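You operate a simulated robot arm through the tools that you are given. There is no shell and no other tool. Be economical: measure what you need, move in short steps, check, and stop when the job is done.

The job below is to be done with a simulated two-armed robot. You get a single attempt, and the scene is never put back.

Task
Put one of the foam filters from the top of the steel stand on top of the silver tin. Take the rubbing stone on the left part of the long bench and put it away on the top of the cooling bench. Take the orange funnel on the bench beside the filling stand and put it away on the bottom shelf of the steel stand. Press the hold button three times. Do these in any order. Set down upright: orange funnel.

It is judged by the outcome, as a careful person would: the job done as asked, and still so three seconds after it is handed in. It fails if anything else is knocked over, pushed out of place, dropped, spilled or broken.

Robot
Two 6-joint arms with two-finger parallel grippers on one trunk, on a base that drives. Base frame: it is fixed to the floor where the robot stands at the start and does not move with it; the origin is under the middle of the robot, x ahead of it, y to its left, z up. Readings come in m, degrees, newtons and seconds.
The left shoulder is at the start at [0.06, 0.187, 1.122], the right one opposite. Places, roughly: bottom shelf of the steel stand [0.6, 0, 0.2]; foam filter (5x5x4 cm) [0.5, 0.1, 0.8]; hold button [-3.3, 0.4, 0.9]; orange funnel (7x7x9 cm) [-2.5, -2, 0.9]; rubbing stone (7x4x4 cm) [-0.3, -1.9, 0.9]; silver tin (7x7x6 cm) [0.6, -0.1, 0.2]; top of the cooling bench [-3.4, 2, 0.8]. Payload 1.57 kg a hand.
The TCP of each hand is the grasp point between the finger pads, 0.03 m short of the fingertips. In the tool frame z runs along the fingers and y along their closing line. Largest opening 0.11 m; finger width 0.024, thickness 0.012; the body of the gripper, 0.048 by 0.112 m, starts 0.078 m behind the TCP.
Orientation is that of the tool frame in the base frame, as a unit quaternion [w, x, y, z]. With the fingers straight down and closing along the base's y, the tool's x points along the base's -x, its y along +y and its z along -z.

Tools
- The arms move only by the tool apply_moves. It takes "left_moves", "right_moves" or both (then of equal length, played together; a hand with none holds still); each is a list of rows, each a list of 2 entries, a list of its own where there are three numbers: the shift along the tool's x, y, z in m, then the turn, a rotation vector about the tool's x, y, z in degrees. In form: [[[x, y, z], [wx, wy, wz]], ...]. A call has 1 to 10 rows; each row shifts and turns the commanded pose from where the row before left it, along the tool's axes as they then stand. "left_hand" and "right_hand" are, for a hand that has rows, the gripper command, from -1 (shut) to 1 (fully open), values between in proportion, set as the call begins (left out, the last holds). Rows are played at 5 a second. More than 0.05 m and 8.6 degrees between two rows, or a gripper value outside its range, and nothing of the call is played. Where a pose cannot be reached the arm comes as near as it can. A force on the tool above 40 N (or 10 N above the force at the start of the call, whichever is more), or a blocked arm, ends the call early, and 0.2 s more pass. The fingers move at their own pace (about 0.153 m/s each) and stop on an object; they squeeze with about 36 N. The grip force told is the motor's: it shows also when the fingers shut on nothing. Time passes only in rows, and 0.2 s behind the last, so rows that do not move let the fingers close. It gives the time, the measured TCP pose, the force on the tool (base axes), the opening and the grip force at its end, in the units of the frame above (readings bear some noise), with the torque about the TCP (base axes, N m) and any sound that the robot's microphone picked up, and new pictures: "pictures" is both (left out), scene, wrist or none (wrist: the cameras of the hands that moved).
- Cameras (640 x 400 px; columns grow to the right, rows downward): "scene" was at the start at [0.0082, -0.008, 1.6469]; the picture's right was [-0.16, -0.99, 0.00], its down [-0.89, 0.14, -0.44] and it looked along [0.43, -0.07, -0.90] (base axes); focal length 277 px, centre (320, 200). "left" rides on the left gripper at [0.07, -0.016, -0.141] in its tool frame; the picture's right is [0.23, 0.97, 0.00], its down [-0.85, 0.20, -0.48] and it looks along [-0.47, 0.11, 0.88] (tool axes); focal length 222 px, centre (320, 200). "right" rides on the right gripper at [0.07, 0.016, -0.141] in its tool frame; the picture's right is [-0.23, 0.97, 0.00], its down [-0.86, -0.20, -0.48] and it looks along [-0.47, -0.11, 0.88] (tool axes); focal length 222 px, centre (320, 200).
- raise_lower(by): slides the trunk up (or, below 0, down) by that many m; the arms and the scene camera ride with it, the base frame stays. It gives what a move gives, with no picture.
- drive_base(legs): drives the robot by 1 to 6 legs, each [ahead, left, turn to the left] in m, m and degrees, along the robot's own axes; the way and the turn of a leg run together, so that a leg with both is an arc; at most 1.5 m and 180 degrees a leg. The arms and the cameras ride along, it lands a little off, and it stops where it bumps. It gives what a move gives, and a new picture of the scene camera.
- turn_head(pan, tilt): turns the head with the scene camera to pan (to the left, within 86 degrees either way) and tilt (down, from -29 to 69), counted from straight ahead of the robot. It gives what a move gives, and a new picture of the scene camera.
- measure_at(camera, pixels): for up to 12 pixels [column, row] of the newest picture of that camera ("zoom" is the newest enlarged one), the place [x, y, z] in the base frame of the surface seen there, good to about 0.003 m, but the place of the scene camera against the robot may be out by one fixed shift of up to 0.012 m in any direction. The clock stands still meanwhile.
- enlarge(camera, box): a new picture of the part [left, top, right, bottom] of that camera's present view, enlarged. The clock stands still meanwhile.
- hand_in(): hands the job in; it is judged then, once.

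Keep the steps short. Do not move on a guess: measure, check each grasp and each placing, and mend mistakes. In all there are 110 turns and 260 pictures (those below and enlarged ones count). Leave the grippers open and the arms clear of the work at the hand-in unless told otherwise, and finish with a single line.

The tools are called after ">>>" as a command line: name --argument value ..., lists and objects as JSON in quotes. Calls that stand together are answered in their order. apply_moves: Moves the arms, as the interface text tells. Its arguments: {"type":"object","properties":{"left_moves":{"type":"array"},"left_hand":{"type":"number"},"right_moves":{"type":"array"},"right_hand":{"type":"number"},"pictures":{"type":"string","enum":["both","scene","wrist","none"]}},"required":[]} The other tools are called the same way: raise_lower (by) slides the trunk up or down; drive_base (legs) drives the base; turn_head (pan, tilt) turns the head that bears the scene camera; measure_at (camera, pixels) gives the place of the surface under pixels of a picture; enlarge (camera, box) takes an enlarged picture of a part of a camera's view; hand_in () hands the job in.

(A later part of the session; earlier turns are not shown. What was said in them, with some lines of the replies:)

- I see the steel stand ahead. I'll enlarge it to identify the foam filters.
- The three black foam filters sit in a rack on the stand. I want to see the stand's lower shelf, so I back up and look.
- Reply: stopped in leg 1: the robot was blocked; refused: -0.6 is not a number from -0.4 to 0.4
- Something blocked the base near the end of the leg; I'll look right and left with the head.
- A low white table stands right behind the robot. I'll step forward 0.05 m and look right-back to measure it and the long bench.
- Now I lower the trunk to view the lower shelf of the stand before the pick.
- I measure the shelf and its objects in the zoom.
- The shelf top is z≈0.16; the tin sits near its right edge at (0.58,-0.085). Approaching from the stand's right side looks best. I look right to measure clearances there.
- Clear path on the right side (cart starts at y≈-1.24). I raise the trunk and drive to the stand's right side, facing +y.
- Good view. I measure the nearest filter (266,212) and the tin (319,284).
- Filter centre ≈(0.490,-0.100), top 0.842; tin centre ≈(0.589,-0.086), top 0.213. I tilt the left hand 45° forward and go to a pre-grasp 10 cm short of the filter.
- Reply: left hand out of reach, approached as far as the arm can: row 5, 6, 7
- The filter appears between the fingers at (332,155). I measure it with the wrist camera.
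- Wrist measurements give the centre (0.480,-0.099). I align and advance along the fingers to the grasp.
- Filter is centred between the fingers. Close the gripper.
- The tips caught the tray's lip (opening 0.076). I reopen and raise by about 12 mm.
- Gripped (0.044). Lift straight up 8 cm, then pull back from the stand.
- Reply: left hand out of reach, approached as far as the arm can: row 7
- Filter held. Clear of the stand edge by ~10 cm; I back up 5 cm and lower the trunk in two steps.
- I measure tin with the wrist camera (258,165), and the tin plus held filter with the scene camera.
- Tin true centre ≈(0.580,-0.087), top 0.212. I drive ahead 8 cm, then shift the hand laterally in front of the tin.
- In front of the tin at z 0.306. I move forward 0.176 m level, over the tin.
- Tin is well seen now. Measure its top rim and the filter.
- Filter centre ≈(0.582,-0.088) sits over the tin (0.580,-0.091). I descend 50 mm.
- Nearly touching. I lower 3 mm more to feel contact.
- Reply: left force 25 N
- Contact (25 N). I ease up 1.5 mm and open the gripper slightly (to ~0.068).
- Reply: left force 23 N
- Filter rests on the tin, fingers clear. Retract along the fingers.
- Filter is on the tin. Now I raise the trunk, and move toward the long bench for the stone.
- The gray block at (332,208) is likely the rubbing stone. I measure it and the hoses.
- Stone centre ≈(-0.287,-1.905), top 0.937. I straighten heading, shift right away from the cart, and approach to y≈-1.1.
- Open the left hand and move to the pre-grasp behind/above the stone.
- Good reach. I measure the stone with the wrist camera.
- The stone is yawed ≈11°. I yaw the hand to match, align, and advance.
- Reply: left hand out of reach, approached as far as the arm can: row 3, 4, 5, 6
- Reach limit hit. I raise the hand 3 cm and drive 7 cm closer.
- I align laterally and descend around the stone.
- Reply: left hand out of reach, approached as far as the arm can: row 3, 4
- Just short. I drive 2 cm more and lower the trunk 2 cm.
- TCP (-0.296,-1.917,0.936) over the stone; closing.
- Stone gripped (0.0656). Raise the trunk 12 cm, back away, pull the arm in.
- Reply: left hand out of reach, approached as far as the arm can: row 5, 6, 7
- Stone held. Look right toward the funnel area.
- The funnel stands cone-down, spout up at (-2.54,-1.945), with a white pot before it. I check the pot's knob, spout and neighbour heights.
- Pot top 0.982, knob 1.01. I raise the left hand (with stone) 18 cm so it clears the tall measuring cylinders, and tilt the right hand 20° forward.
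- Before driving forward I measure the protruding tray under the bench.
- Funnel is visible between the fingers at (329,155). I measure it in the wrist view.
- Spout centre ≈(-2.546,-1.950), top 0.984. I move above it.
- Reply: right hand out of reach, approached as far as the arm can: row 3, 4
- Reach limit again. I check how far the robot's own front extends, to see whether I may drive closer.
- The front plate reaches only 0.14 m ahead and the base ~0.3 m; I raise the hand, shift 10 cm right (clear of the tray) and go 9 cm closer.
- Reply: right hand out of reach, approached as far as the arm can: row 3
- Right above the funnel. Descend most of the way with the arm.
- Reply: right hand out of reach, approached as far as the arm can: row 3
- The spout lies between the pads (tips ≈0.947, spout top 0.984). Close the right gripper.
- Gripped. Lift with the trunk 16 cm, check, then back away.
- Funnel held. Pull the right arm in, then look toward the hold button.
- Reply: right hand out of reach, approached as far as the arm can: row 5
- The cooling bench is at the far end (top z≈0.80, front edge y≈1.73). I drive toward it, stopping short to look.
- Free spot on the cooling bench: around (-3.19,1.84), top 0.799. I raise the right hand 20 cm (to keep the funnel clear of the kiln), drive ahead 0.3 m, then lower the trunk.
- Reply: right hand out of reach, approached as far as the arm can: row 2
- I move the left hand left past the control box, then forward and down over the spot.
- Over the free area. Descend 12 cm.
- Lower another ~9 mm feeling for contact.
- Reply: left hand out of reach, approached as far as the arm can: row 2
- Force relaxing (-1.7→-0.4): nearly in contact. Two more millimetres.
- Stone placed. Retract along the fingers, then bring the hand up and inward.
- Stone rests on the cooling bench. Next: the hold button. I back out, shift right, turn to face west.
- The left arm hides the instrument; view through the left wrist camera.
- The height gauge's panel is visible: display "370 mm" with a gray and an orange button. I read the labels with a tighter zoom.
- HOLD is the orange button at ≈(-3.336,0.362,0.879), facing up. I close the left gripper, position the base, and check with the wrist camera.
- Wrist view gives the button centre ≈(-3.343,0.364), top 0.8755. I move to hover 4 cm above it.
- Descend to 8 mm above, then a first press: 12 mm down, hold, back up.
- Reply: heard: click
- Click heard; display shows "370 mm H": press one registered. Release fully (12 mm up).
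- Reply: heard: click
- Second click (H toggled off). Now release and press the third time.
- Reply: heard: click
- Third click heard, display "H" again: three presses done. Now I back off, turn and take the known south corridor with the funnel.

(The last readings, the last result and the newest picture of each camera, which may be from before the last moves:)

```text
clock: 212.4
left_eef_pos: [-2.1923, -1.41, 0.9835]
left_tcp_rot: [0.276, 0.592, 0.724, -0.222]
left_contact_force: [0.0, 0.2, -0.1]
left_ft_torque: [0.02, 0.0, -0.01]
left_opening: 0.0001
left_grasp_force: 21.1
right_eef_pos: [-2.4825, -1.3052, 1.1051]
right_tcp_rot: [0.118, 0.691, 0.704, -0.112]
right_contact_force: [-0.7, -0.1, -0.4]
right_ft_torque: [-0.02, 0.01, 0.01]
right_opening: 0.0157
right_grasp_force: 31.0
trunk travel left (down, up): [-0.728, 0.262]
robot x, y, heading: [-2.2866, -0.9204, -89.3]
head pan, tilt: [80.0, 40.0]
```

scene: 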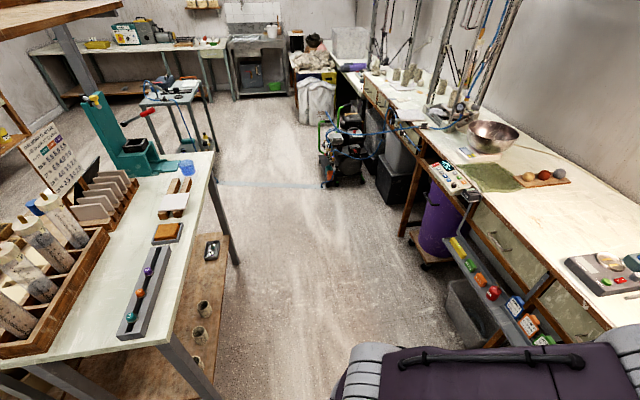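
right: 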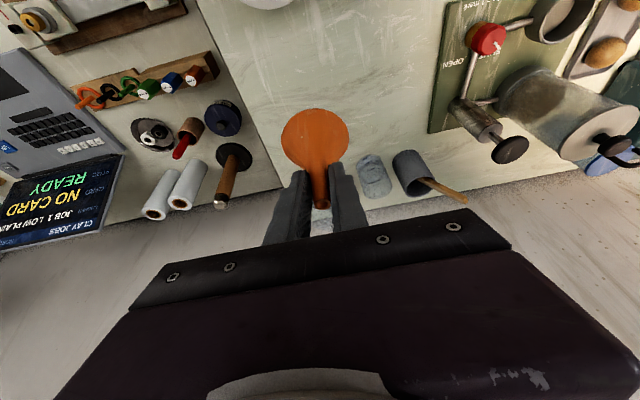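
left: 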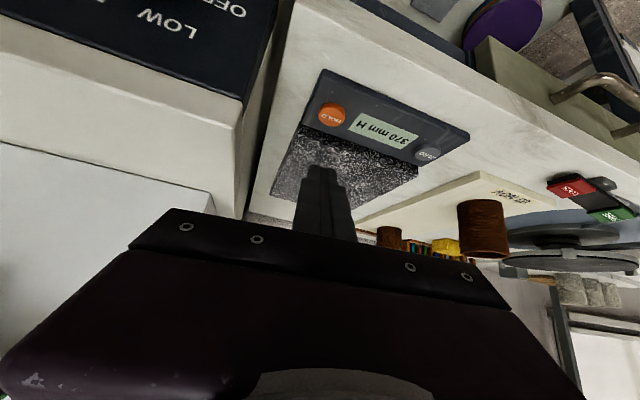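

>>> drive_base --legs '[[0, 1.0, -0.7], [0, 0.9, 0], [-0.9, 0, 0]]'

>>> turn_head --pan 85 --tilt 40

```text
clock: 226.1
left_eef_pos: [-0.3776, -0.455, 0.9835]
left_tcp_rot: [0.281, 0.575, 0.737, -0.215]
left_contact_force: [-0.2, 0.4, -1.2]
left_ft_torque: [-0.01, -0.03, -0.01]
left_opening: 0.0001
left_grasp_force: 21.2
right_eef_pos: [-0.6721, -0.3629, 1.1049]
right_tcp_rot: [0.12, 0.677, 0.718, -0.11]
right_contact_force: [0.4, 0.0, -0.7]
right_ft_torque: [0.0, 0.0, 0.04]
right_opening: 0.0153
right_grasp_force: 30.8
trunk travel left (down, up): [-0.728, 0.262]
robot x, y, heading: [-0.4946, 0.0289, -86.4]
head pan, tilt: [80.0, 40.0]
```

scene: 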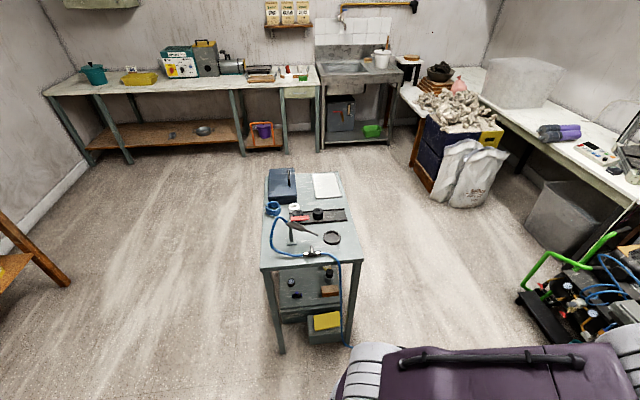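

```text
clock: 226.8
left_eef_pos: [-0.3772, -0.4552, 0.9835]
left_tcp_rot: [0.281, 0.575, 0.737, -0.216]
left_contact_force: [0.0, -0.2, -0.6]
left_ft_torque: [-0.01, -0.02, 0.01]
left_opening: 0.0
left_grasp_force: 21.3
right_eef_pos: [-0.6705, -0.3621, 1.1046]
right_tcp_rot: [0.121, 0.676, 0.718, -0.111]
right_contact_force: [0.5, -0.5, -0.4]
right_ft_torque: [-0.01, -0.01, 0.02]
right_opening: 0.0151
right_grasp_force: 31.3
trunk travel left (down, up): [-0.728, 0.262]
robot x, y, heading: [-0.4931, 0.0339, -86.8]
head pan, tilt: [85.0, 40.0]
```

scene: 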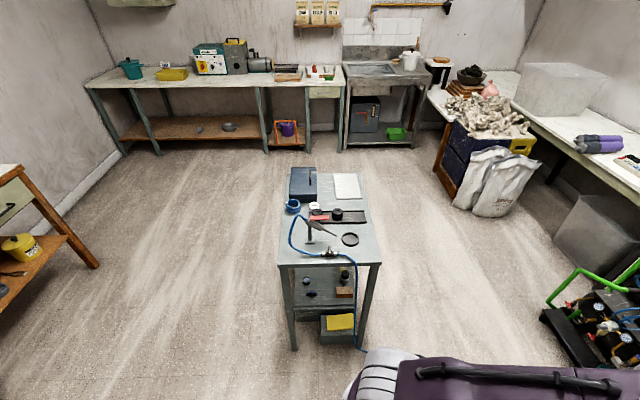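

Area left of the stand is open. I reverse north, square up, and strafe east along the stand's left side.

>>> drive_base --legs '[[-0.93, 0, 0], [0, 0, -3.3], [0, 1.33, 0]]'

>>> turn_head --pan 0 --tilt 50

```text
clock: 238.2
left_eef_pos: [0.8592, 0.4227, 0.9836]
left_tcp_rot: [0.272, 0.605, 0.713, -0.227]
left_contact_force: [0.6, -0.6, -0.7]
left_ft_torque: [-0.01, 0.0, -0.05]
left_opening: 0.0004
left_grasp_force: 21.6
right_eef_pos: [0.5754, 0.5358, 1.105]
right_tcp_rot: [0.117, 0.704, 0.691, -0.114]
right_contact_force: [-0.1, 0.5, -0.9]
right_ft_torque: [0.0, -0.01, -0.01]
right_opening: 0.0154
right_grasp_force: 30.7
trunk travel left (down, up): [-0.728, 0.262]
robot x, y, heading: [0.7829, 0.9175, -91.0]
head pan, tilt: [85.0, 40.0]
```

scene: 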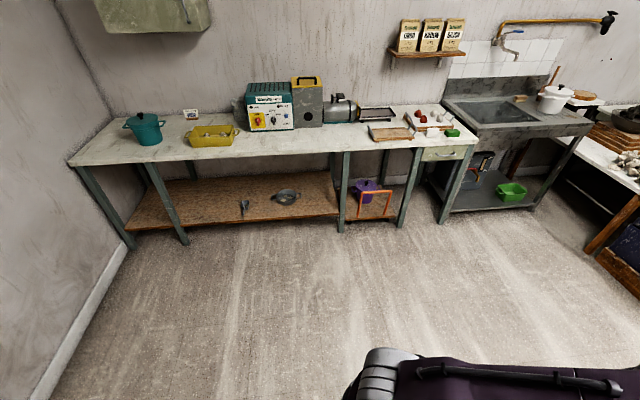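

```text
clock: 239.8
left_eef_pos: [0.8594, 0.4229, 0.9839]
left_tcp_rot: [0.272, 0.604, 0.714, -0.227]
left_contact_force: [-0.5, 0.3, -1.4]
left_ft_torque: [0.01, -0.01, -0.04]
left_opening: 0.0003
left_grasp_force: 21.1
right_eef_pos: [0.5746, 0.5368, 1.1043]
right_tcp_rot: [0.115, 0.704, 0.691, -0.115]
right_contact_force: [0.2, -0.7, -0.7]
right_ft_torque: [0.01, -0.03, 0.0]
right_opening: 0.015
right_grasp_force: 30.7
trunk travel left (down, up): [-0.728, 0.262]
robot x, y, heading: [0.7822, 0.9146, -91.3]
head pan, tilt: [0.0, 50.0]
```

scene: 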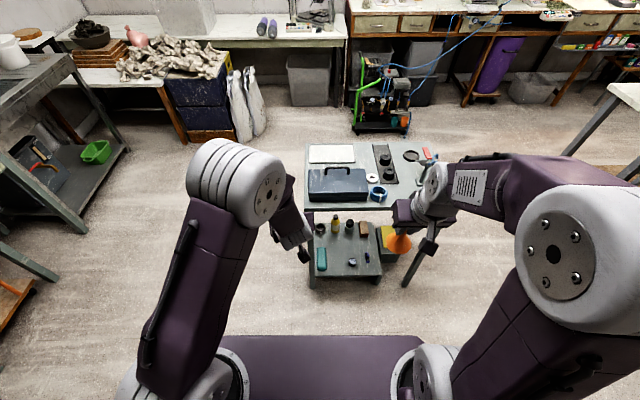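

I move the left hand outward (+x) away from the stand's leg, then lower the trunk.

>>> apply_moves --left_moves '[[[0, 0.04, 0], [0, 0, 0]], [[0, 0.04, 0], [0, 0, 0]], [[0, 0.04, 0], [0, 0, 0]], [[0, 0.04, 0], [0, 0, 0]]]' --pictures "none"

>>> raise_lower --by -0.4

>>> raise_lower --by -0.23

>>> turn_head --pan 0 --tilt 45

>>> enlarge --camera "scene" --box '[260, 100, 440, 260]'

```text
clock: 240.8
left_eef_pos: [1.0212, 0.447, 0.9843]
left_tcp_rot: [0.271, 0.604, 0.714, -0.227]
left_contact_force: [-0.3, -0.2, 0.3]
left_ft_torque: [0.03, 0.01, 0.01]
left_opening: 0.0004
left_grasp_force: 21.4
right_eef_pos: [0.5753, 0.537, 1.1046]
right_tcp_rot: [0.116, 0.704, 0.691, -0.116]
right_contact_force: [0.9, -0.1, -0.7]
right_ft_torque: [-0.02, 0.01, -0.04]
right_opening: 0.015
right_grasp_force: 31.3
trunk travel left (down, up): [-0.728, 0.262]
robot x, y, heading: [0.7807, 0.9172, -91.2]
head pan, tilt: [0.0, 50.0]
```

```text
clock: 244.6
left_eef_pos: [1.0194, 0.4467, 0.5855]
left_tcp_rot: [0.272, 0.604, 0.714, -0.226]
left_contact_force: [-0.5, -1.3, 0.3]
left_ft_torque: [-0.01, 0.01, -0.03]
left_opening: 0.0
left_grasp_force: 21.9
right_eef_pos: [0.5734, 0.5353, 0.7048]
right_tcp_rot: [0.117, 0.703, 0.692, -0.115]
right_contact_force: [-0.1, 0.2, 0.6]
right_ft_torque: [-0.01, 0.03, -0.04]
right_opening: 0.0151
right_grasp_force: 30.9
trunk travel left (down, up): [-0.328, 0.662]
robot x, y, heading: [0.7829, 0.9134, -91.5]
head pan, tilt: [0.0, 50.0]
```

```text
clock: 247.0
left_eef_pos: [1.0182, 0.4464, 0.3548]
left_tcp_rot: [0.272, 0.604, 0.714, -0.227]
left_contact_force: [0.3, -0.8, -0.3]
left_ft_torque: [0.01, -0.02, -0.01]
left_opening: 0.0
left_grasp_force: 21.0
right_eef_pos: [0.5746, 0.5361, 0.4748]
right_tcp_rot: [0.116, 0.704, 0.692, -0.115]
right_contact_force: [0.4, -0.1, -0.3]
right_ft_torque: [0.0, 0.01, -0.02]
right_opening: 0.0153
right_grasp_force: 30.8
trunk travel left (down, up): [-0.098, 0.892]
robot x, y, heading: [0.7832, 0.9143, -91.3]
head pan, tilt: [0.0, 50.0]
```

```text
clock: 247.7
left_eef_pos: [1.0182, 0.4474, 0.3543]
left_tcp_rot: [0.272, 0.604, 0.714, -0.227]
left_contact_force: [-0.3, 0.3, 0.2]
left_ft_torque: [-0.01, -0.05, 0.04]
left_opening: 0.0
left_grasp_force: 21.2
right_eef_pos: [0.5734, 0.5364, 0.4733]
right_tcp_rot: [0.116, 0.704, 0.691, -0.116]
right_contact_force: [1.4, 0.4, 0.2]
right_ft_torque: [0.02, -0.02, 0.02]
right_opening: 0.0151
right_grasp_force: 31.5
trunk travel left (down, up): [-0.098, 0.892]
robot x, y, heading: [0.7809, 0.9182, -90.9]
head pan, tilt: [0.0, 45.0]
```

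scene: 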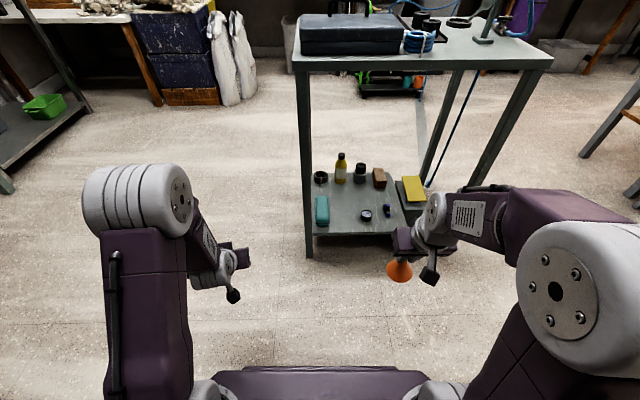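

```text
2.50 times, centred on (350, 180) of scene
```

zoom: 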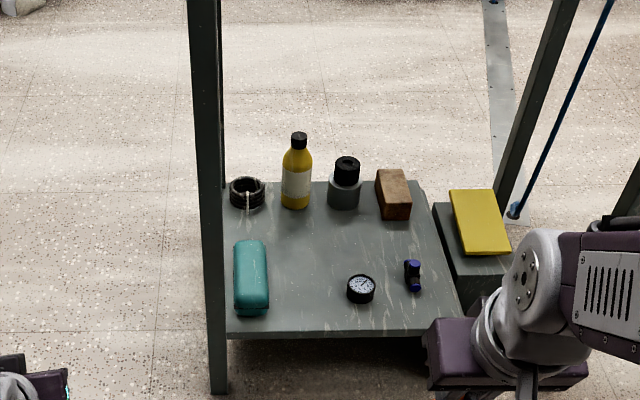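

The filter is still on the tin; the free zone is between the teal case and the gauge. I measure it.

>>> measure_at --camera "zoom" --pixels '[[305, 270], [308, 240], [268, 290], [347, 288], [298, 205], [305, 325], [252, 240], [335, 200], [240, 330], [215, 300], [250, 305]]'

```text
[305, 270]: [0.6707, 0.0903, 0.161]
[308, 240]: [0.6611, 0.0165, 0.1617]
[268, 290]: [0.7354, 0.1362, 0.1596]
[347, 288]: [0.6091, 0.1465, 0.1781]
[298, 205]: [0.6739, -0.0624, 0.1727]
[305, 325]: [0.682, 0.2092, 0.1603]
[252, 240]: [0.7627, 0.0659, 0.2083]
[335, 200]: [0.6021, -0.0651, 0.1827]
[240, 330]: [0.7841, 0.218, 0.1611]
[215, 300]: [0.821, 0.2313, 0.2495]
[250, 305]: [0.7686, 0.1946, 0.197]
```

Target for the funnel: (0.667,0.075) on shelf z≈0.161. Lower the right arm outside the stand, then drive 15 cm ahead.

>>> apply_moves --right_moves '[[[0.0141, 0, 0.0414], [0, 0, 0]], [[0.0141, 0, 0.0414], [0, 0, 0]], [[0.0141, 0, 0.0414], [0, 0, 0]], [[0.0141, 0, 0.0414], [0, 0, 0]]]' --pictures "none"

>>> drive_base --legs '[[0.14, 0.03, 0]]'

>>> apply_moves --right_moves '[[[0, 0, 0], [0, 0, 0]]]' --pictures "wrist"

```text
clock: 248.7
left_eef_pos: [1.0184, 0.4461, 0.3548]
left_tcp_rot: [0.273, 0.604, 0.714, -0.227]
left_contact_force: [-0.3, -0.8, 0.4]
left_ft_torque: [-0.01, -0.01, 0.0]
left_opening: 0.0001
left_grasp_force: 21.9
right_eef_pos: [0.5712, 0.5379, 0.3007]
right_tcp_rot: [0.117, 0.703, 0.692, -0.114]
right_contact_force: [-0.7, 0.5, 0.1]
right_ft_torque: [0.01, -0.02, 0.01]
right_opening: 0.0151
right_grasp_force: 30.5
trunk travel left (down, up): [-0.098, 0.892]
robot x, y, heading: [0.7858, 0.9156, -91.1]
head pan, tilt: [0.0, 45.0]
```

```text
clock: 250.1
left_eef_pos: [1.0455, 0.302, 0.3561]
left_tcp_rot: [0.272, 0.604, 0.714, -0.227]
left_contact_force: [0.5, 0.9, -0.6]
left_ft_torque: [0.0, -0.06, 0.03]
left_opening: 0.0
left_grasp_force: 21.7
right_eef_pos: [0.5971, 0.3925, 0.3007]
right_tcp_rot: [0.117, 0.704, 0.691, -0.115]
right_contact_force: [0.4, 0.4, 0.5]
right_ft_torque: [-0.03, 0.02, 0.01]
right_opening: 0.015
right_grasp_force: 31.4
trunk travel left (down, up): [-0.098, 0.892]
robot x, y, heading: [0.809, 0.7682, -91.1]
head pan, tilt: [0.0, 45.0]
```

scene: 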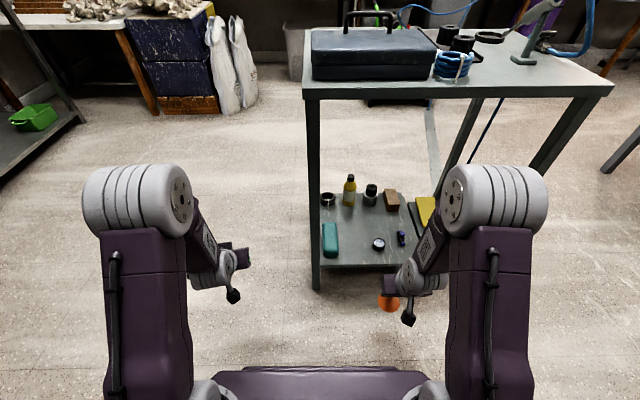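

```text
clock: 250.4
left_eef_pos: [1.0453, 0.3016, 0.3551]
left_tcp_rot: [0.273, 0.604, 0.714, -0.227]
left_contact_force: [-0.2, -0.1, -0.1]
left_ft_torque: [0.0, 0.02, 0.02]
left_opening: 0.0
left_grasp_force: 21.6
right_eef_pos: [0.5981, 0.3926, 0.3002]
right_tcp_rot: [0.116, 0.704, 0.691, -0.115]
right_contact_force: [0.2, 0.7, -0.4]
right_ft_torque: [0.03, 0.01, 0.01]
right_opening: 0.0152
right_grasp_force: 31.1
trunk travel left (down, up): [-0.098, 0.892]
robot x, y, heading: [0.8085, 0.7702, -90.9]
head pan, tilt: [0.0, 45.0]
```

right: 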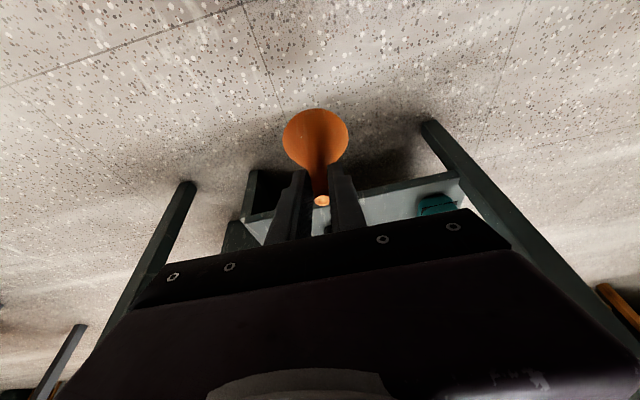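

>>> measure_at --camera "scene" --pixels '[[490, 170], [465, 180], [530, 180], [450, 90], [420, 240]]'

>>> apply_moves --right_moves '[[[-0.0379, 0.0093, 0.0129], [0, 0, 0]], [[-0.0379, 0.0093, 0.0129], [0, 0, 0]], [[-0.0379, 0.0093, 0.0129], [0, 0, 0]], [[-0.0379, 0.0093, 0.0129], [0, 0, 0]]]'

```text
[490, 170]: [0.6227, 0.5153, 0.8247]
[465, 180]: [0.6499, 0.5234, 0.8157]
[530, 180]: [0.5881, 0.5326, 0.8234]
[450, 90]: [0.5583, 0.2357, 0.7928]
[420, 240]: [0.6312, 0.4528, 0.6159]
```

```text
clock: 251.4
left_eef_pos: [1.0449, 0.3035, 0.3541]
left_tcp_rot: [0.272, 0.604, 0.714, -0.227]
left_contact_force: [0.3, 0.0, 0.1]
left_ft_torque: [0.03, 0.0, -0.03]
left_opening: 0.0
left_grasp_force: 21.2
right_eef_pos: [0.6338, 0.2313, 0.3007]
right_tcp_rot: [0.116, 0.704, 0.691, -0.114]
right_contact_force: [-0.1, 0.0, 0.0]
right_ft_torque: [0.04, 0.02, -0.01]
right_opening: 0.0153
right_grasp_force: 31.7
trunk travel left (down, up): [-0.098, 0.892]
robot x, y, heading: [0.808, 0.7693, -91.0]
head pan, tilt: [0.0, 45.0]
```

scene: 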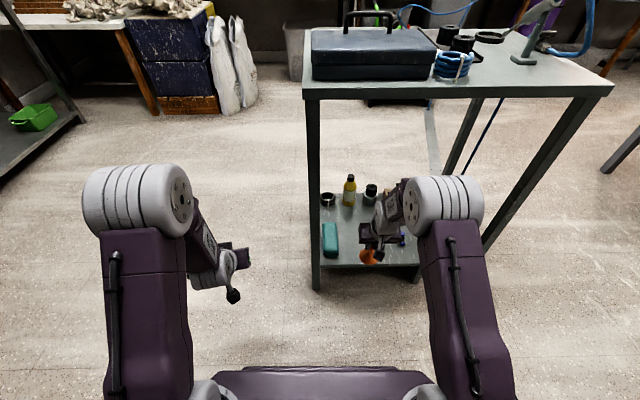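
right: 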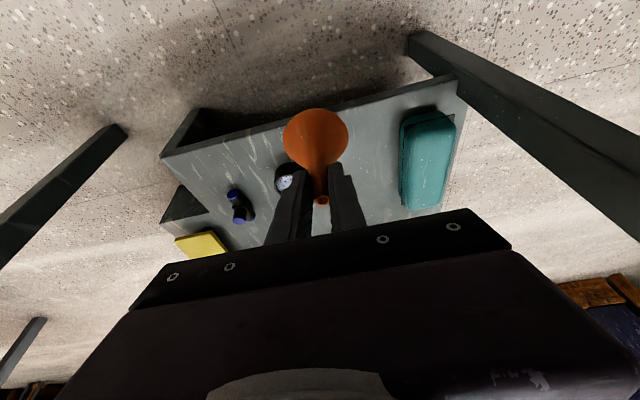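

>>> measure_at --camera "scene" --pixels '[[440, 180], [420, 190], [465, 185], [405, 190]]'

>>> measure_at --camera "right" --pixels '[[290, 170], [278, 182], [405, 150], [402, 190], [360, 190], [300, 130], [340, 130], [365, 150]]'

```text
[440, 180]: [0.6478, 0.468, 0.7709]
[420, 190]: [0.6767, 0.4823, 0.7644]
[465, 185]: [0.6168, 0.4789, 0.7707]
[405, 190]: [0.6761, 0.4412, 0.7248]
```

```text
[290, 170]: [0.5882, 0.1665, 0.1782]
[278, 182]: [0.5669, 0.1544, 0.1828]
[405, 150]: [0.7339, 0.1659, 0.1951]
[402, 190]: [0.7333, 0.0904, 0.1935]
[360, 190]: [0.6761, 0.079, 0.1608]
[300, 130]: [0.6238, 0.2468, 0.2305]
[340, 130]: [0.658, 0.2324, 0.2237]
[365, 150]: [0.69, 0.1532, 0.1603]
```

Clearances fine (elbow at y≈0.47, z 0.77, dropping). Continue forward 15 cm and 3 cm left.

>>> apply_moves --right_moves '[[[-0.0356, 0.008, 0.0121], [0, 0, 0]], [[-0.0356, 0.008, 0.0121], [0, 0, 0]], [[-0.0356, 0.008, 0.0121], [0, 0, 0]], [[-0.0356, 0.008, 0.0121], [0, 0, 0]], [[0, 0, 0], [0, 0, 0]]]'

>>> enlarge --camera "scene" --box '[290, 130, 470, 300]'

```text
clock: 252.7
left_eef_pos: [1.0438, 0.302, 0.3544]
left_tcp_rot: [0.273, 0.604, 0.714, -0.226]
left_contact_force: [-0.1, 0.7, -0.8]
left_ft_torque: [0.0, 0.03, 0.0]
left_opening: 0.0
left_grasp_force: 21.6
right_eef_pos: [0.6572, 0.099, 0.3018]
right_tcp_rot: [0.116, 0.704, 0.691, -0.114]
right_contact_force: [-0.1, -0.7, -0.6]
right_ft_torque: [0.01, 0.01, 0.02]
right_opening: 0.0151
right_grasp_force: 30.6
right hand out of reach, approached as far as the arm can: row 4
trunk travel left (down, up): [-0.098, 0.892]
robot x, y, heading: [0.8104, 0.7705, -90.9]
head pan, tilt: [0.0, 45.0]
```

scene: 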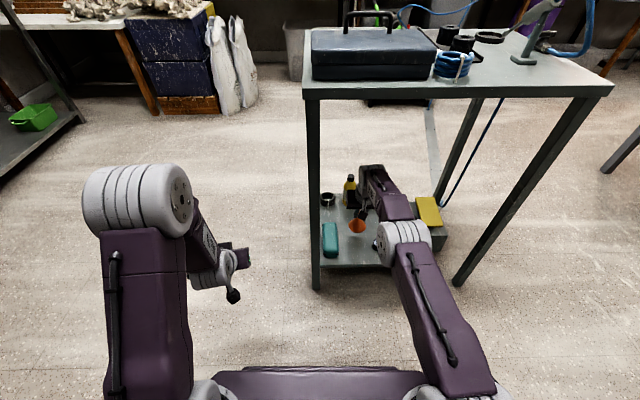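
right: 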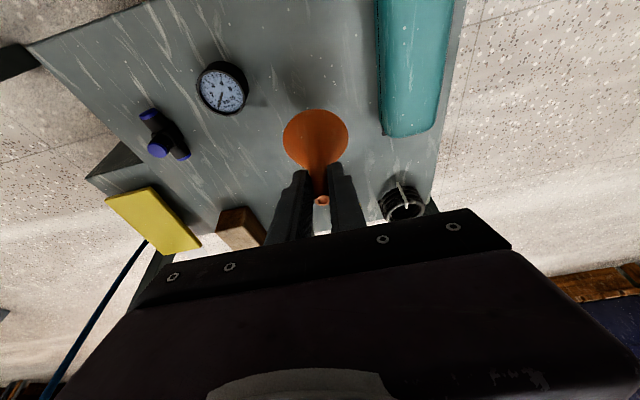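

```text
2.35 times, centred on (380, 215) of scene
```

zoom: 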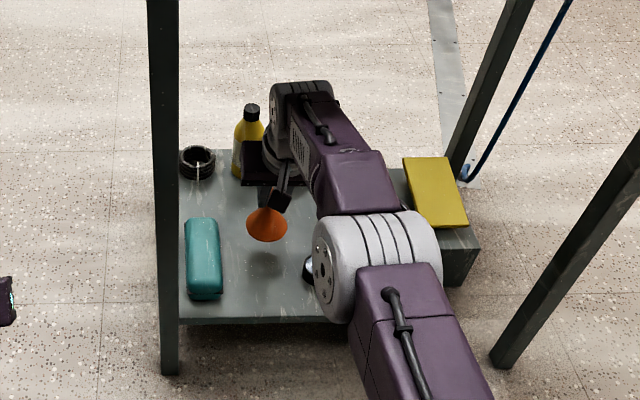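

The arm is at reach; the funnel hovers over a clear spot (≈0.662,0.094). Before lowering I check the elbow height above the gauge.

>>> measure_at --camera "zoom" --pixels '[[375, 225], [330, 270], [340, 310], [400, 300], [350, 200], [300, 165], [265, 225], [250, 165], [290, 110], [420, 390]]'

>>> measure_at --camera "right" --pixels '[[285, 135], [347, 135], [315, 112], [315, 95], [245, 90], [378, 120], [385, 60]]'

```text
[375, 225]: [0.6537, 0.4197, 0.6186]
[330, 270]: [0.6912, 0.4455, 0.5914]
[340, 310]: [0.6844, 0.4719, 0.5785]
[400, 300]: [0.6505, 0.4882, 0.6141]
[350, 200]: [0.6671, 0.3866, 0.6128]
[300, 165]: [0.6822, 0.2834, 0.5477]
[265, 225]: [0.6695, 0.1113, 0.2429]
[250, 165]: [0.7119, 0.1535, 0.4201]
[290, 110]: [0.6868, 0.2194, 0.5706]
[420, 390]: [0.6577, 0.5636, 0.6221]
```

```text
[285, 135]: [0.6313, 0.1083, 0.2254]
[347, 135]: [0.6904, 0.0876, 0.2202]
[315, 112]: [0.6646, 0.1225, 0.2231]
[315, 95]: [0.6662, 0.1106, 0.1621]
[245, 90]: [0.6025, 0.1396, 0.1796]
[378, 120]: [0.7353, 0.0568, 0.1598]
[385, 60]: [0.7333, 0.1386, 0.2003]
```

Everything clears; funnel bottom ≈0.221, shelf 0.161. Lower the trunk 5.2 cm.

>>> raise_lower --by -0.052

>>> raise_lower --by -0.004

>>> enlarge --camera "right" --box '[220, 60, 420, 220]'

```text
clock: 253.6
left_eef_pos: [1.0451, 0.302, 0.3022]
left_tcp_rot: [0.272, 0.604, 0.714, -0.227]
left_contact_force: [-0.5, -0.1, 0.7]
left_ft_torque: [-0.02, 0.0, 0.01]
left_opening: 0.0
left_grasp_force: 21.2
right_eef_pos: [0.6576, 0.0992, 0.2508]
right_tcp_rot: [0.116, 0.705, 0.69, -0.115]
right_contact_force: [-1.0, 0.1, -0.8]
right_ft_torque: [-0.02, 0.0, -0.04]
right_opening: 0.0151
right_grasp_force: 30.8
trunk travel left (down, up): [-0.046, 0.944]
robot x, y, heading: [0.8081, 0.7712, -91.0]
head pan, tilt: [0.0, 45.0]
```

```text
clock: 254.1
left_eef_pos: [1.045, 0.3026, 0.2989]
left_tcp_rot: [0.272, 0.604, 0.714, -0.226]
left_contact_force: [0.2, -0.4, -0.3]
left_ft_torque: [0.02, -0.01, -0.01]
left_opening: 0.0001
left_grasp_force: 21.6
right_eef_pos: [0.6584, 0.0991, 0.2469]
right_tcp_rot: [0.116, 0.704, 0.691, -0.115]
right_contact_force: [-0.5, 0.3, -0.3]
right_ft_torque: [-0.01, -0.02, 0.03]
right_opening: 0.0151
right_grasp_force: 31.0
trunk travel left (down, up): [-0.042, 0.948]
robot x, y, heading: [0.8103, 0.768, -91.0]
head pan, tilt: [0.0, 45.0]
```

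```text
2.50 times, centred on (320, 140) of right
```

zoom: 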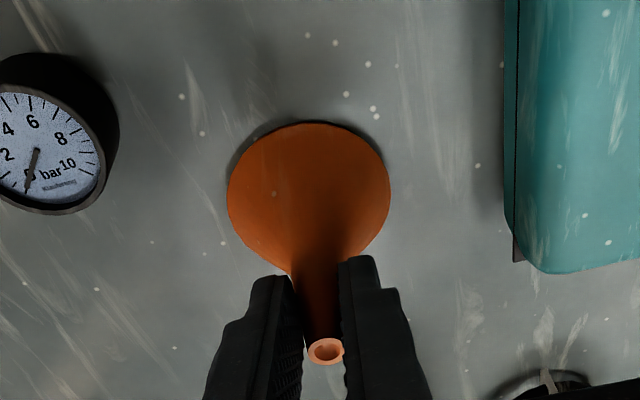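

Small gap left. Step down in 2 mm increments until contact.

>>> raise_lower --by -0.003

>>> raise_lower --by -0.002

```text
clock: 254.6
left_eef_pos: [1.0452, 0.3023, 0.2965]
left_tcp_rot: [0.273, 0.604, 0.714, -0.227]
left_contact_force: [0.5, -0.4, -0.2]
left_ft_torque: [0.01, 0.01, -0.01]
left_opening: 0.0
left_grasp_force: 20.7
right_eef_pos: [0.658, 0.0994, 0.2466]
right_tcp_rot: [0.118, 0.704, 0.691, -0.116]
right_contact_force: [-0.5, 3.2, 11.2]
right_ft_torque: [0.17, 0.0, 0.0]
right_opening: 0.015
right_grasp_force: 30.8
trunk travel left (down, up): [-0.039, 0.951]
robot x, y, heading: [0.8102, 0.7702, -91.1]
head pan, tilt: [0.0, 45.0]
```

```text
clock: 255.2
left_eef_pos: [1.0454, 0.3024, 0.2937]
left_tcp_rot: [0.272, 0.604, 0.714, -0.228]
left_contact_force: [-0.3, -0.2, 0.1]
left_ft_torque: [-0.01, -0.02, 0.0]
left_opening: 0.0
left_grasp_force: 21.5
right_eef_pos: [0.6572, 0.0991, 0.2468]
right_tcp_rot: [0.119, 0.704, 0.691, -0.117]
right_contact_force: [-0.3, 4.6, 23.8]
right_ft_torque: [0.24, 0.05, -0.02]
right_opening: 0.0151
right_grasp_force: 31.2
trunk travel left (down, up): [-0.037, 0.953]
robot x, y, heading: [0.8125, 0.7731, -91.1]
head pan, tilt: [0.0, 45.0]
```

Contact. Ease up 3 mm, then open.

>>> raise_lower --by 0.003

>>> apply_moves --right_moves '[[[0, 0, 0], [0, 0, 0]], [[0, 0, 0], [0, 0, 0]], [[0, 0, 0], [0, 0, 0]]]' --right_hand 0 --pictures "wrist"

>>> enlarge --camera "scene" --box '[290, 130, 470, 300]'

```text
clock: 255.7
left_eef_pos: [1.0451, 0.3022, 0.2967]
left_tcp_rot: [0.273, 0.604, 0.714, -0.228]
left_contact_force: [0.0, 0.7, 0.9]
left_ft_torque: [0.0, -0.01, 0.02]
left_opening: 0.0002
left_grasp_force: 21.4
right_eef_pos: [0.6588, 0.0987, 0.2467]
right_tcp_rot: [0.117, 0.703, 0.692, -0.115]
right_contact_force: [-0.5, -4.1, 13.7]
right_ft_torque: [-0.63, 0.01, -0.02]
right_opening: 0.0148
right_grasp_force: 31.3
trunk travel left (down, up): [-0.04, 0.95]
robot x, y, heading: [0.808, 0.769, -91.1]
head pan, tilt: [0.0, 45.0]
```

```text
clock: 256.5
left_eef_pos: [1.0446, 0.3025, 0.2962]
left_tcp_rot: [0.273, 0.604, 0.714, -0.228]
left_contact_force: [0.3, -0.6, 0.7]
left_ft_torque: [-0.01, -0.02, 0.02]
left_opening: 0.0
left_grasp_force: 21.0
right_eef_pos: [0.6578, 0.0991, 0.2461]
right_tcp_rot: [0.115, 0.704, 0.691, -0.114]
right_contact_force: [-0.3, 0.8, -0.3]
right_ft_torque: [-0.02, -0.02, -0.01]
right_opening: 0.0549
right_grasp_force: 0.1
trunk travel left (down, up): [-0.04, 0.95]
robot x, y, heading: [0.8098, 0.7733, -91.1]
head pan, tilt: [0.0, 45.0]
```

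right: 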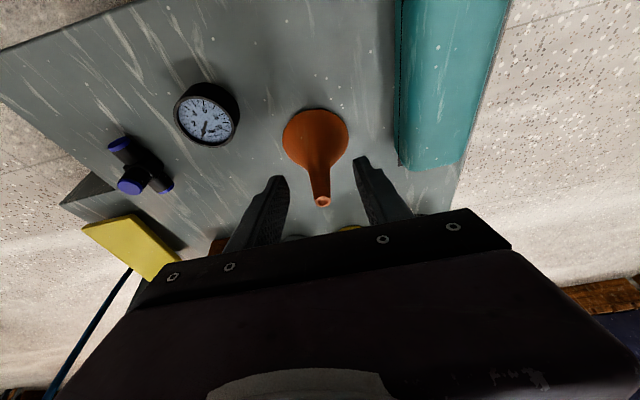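

```text
2.35 times, centred on (380, 215) of scene
```

zoom: 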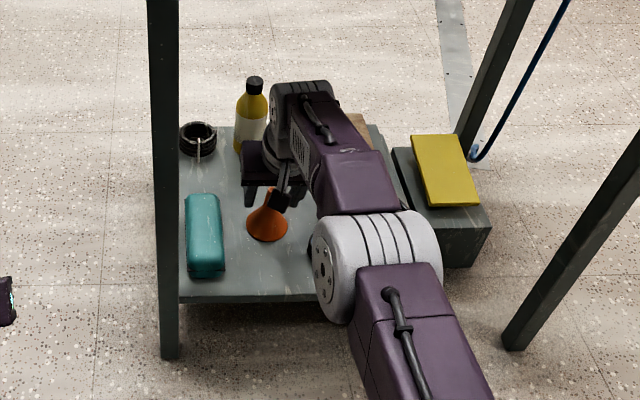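

Funnel released and standing. Raise the trunk 8 cm (clear of the spout) and pull the arm back out.

>>> raise_lower --by 0.08

>>> apply_moves --right_moves '[[[0.038, 0, -0.0129], [0, 0, 0]], [[0.038, 0, -0.0129], [0, 0, 0]], [[0.038, 0, -0.0129], [0, 0, 0]], [[0.038, 0, -0.0129], [0, 0, 0]], [[0.038, 0, -0.0129], [0, 0, 0]], [[0.038, 0, -0.0129], [0, 0, 0]], [[0.038, 0, -0.0129], [0, 0, 0]]]'

>>> drive_base --legs '[[-0.25, 0, 0]]'

>>> enlarge --camera "scene" --box '[270, 100, 450, 260]'

```text
clock: 257.6
left_eef_pos: [1.045, 0.3026, 0.3767]
left_tcp_rot: [0.271, 0.605, 0.714, -0.226]
left_contact_force: [-0.8, 0.2, 0.5]
left_ft_torque: [0.0, 0.0, -0.01]
left_opening: 0.0001
left_grasp_force: 21.5
right_eef_pos: [0.657, 0.0987, 0.3256]
right_tcp_rot: [0.115, 0.704, 0.691, -0.115]
right_contact_force: [1.2, -0.9, -0.8]
right_ft_torque: [0.0, -0.01, -0.02]
right_opening: 0.0552
right_grasp_force: 0.0
trunk travel left (down, up): [-0.12, 0.87]
robot x, y, heading: [0.8082, 0.7694, -91.1]
head pan, tilt: [0.0, 45.0]
```

```text
clock: 259.2
left_eef_pos: [1.0448, 0.3026, 0.3767]
left_tcp_rot: [0.272, 0.604, 0.714, -0.227]
left_contact_force: [-0.9, -0.3, -0.8]
left_ft_torque: [-0.01, -0.01, 0.03]
left_opening: 0.0001
left_grasp_force: 21.5
right_eef_pos: [0.6485, 0.3646, 0.3226]
right_tcp_rot: [0.11, 0.758, 0.632, -0.116]
right_contact_force: [4.5, -0.8, 0.9]
right_ft_torque: [0.08, 0.33, 0.12]
right_opening: 0.055
right_grasp_force: 0.0
right hand out of reach, approached as far as the arm can: row 6
trunk travel left (down, up): [-0.12, 0.87]
robot x, y, heading: [0.8091, 0.7696, -91.1]
head pan, tilt: [0.0, 45.0]
```

scene: 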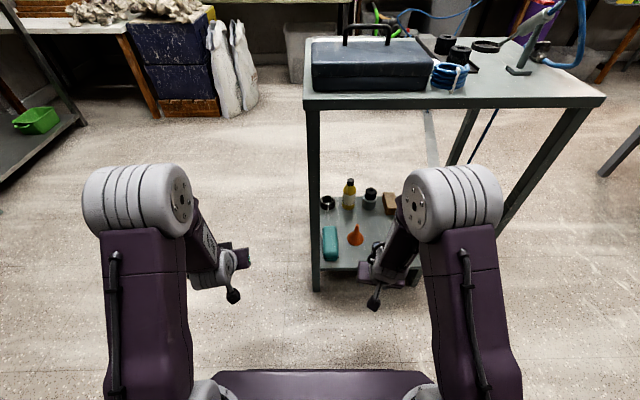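
right: 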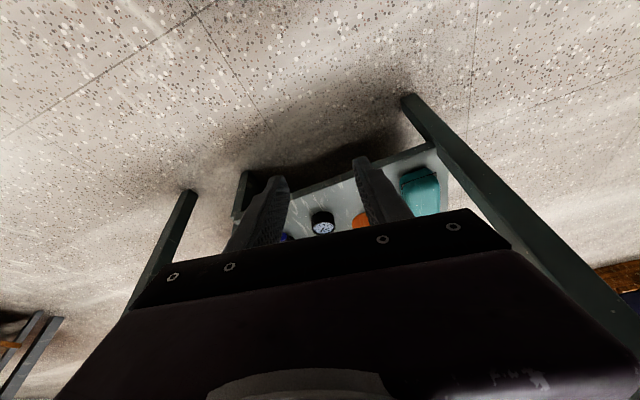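

```text
clock: 261.0
left_eef_pos: [1.05, 0.5478, 0.3771]
left_tcp_rot: [0.272, 0.604, 0.714, -0.226]
left_contact_force: [-0.5, -0.2, -0.4]
left_ft_torque: [0.01, 0.01, -0.01]
left_opening: 0.0
left_grasp_force: 21.0
right_eef_pos: [0.6618, 0.6083, 0.3245]
right_tcp_rot: [0.116, 0.704, 0.691, -0.116]
right_contact_force: [-1.0, 0.5, 0.5]
right_ft_torque: [-0.01, 0.0, 0.0]
right_opening: 0.0551
right_grasp_force: 0.1
trunk travel left (down, up): [-0.12, 0.87]
robot x, y, heading: [0.8125, 1.0169, -91.4]
head pan, tilt: [0.0, 45.0]
```

scene: 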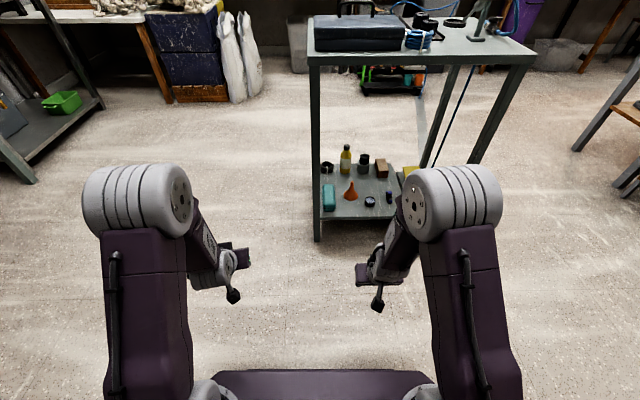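

```text
2.50 times, centred on (360, 180) of scene
```

zoom: 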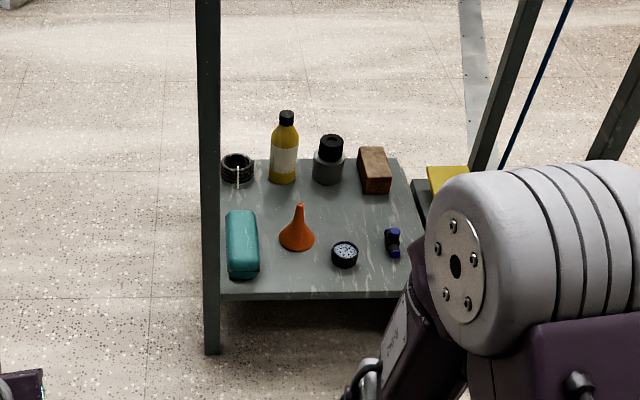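

The funnel stands upright on the bottom shelf and the filter is on the tin. I open both grippers and hand in.

>>> apply_moves --left_moves '[[[0, 0, 0], [0, 0, 0]], [[0, 0, 0], [0, 0, 0]], [[0, 0, 0], [0, 0, 0]]]' --right_moves '[[[0, 0, 0], [0, 0, 0]], [[0, 0, 0], [0, 0, 0]], [[0, 0, 0], [0, 0, 0]]]' --left_hand 1 --right_hand 1 --pictures "none"

>>> hand_in

```text
clock: 261.8
left_eef_pos: [1.0495, 0.5465, 0.377]
left_tcp_rot: [0.271, 0.604, 0.714, -0.227]
left_contact_force: [0.9, -0.4, 0.1]
left_ft_torque: [0.02, -0.01, 0.03]
left_opening: 0.1101
left_grasp_force: 0.1
right_eef_pos: [0.6631, 0.6079, 0.324]
right_tcp_rot: [0.116, 0.704, 0.692, -0.115]
right_contact_force: [0.6, 0.4, -0.7]
right_ft_torque: [-0.01, -0.01, -0.01]
right_opening: 0.1098
right_grasp_force: 0.1
trunk travel left (down, up): [-0.12, 0.87]
robot x, y, heading: [0.816, 1.0155, -91.0]
head pan, tilt: [0.0, 45.0]
```

```text
The job is handed in.
```

Handed in: one foam filter is on the silver tin, the rubbing stone is on the cooling bench, the funnel stands upright on the stand's bottom shelf, and the hold button was pressed three times (three clicks heard).
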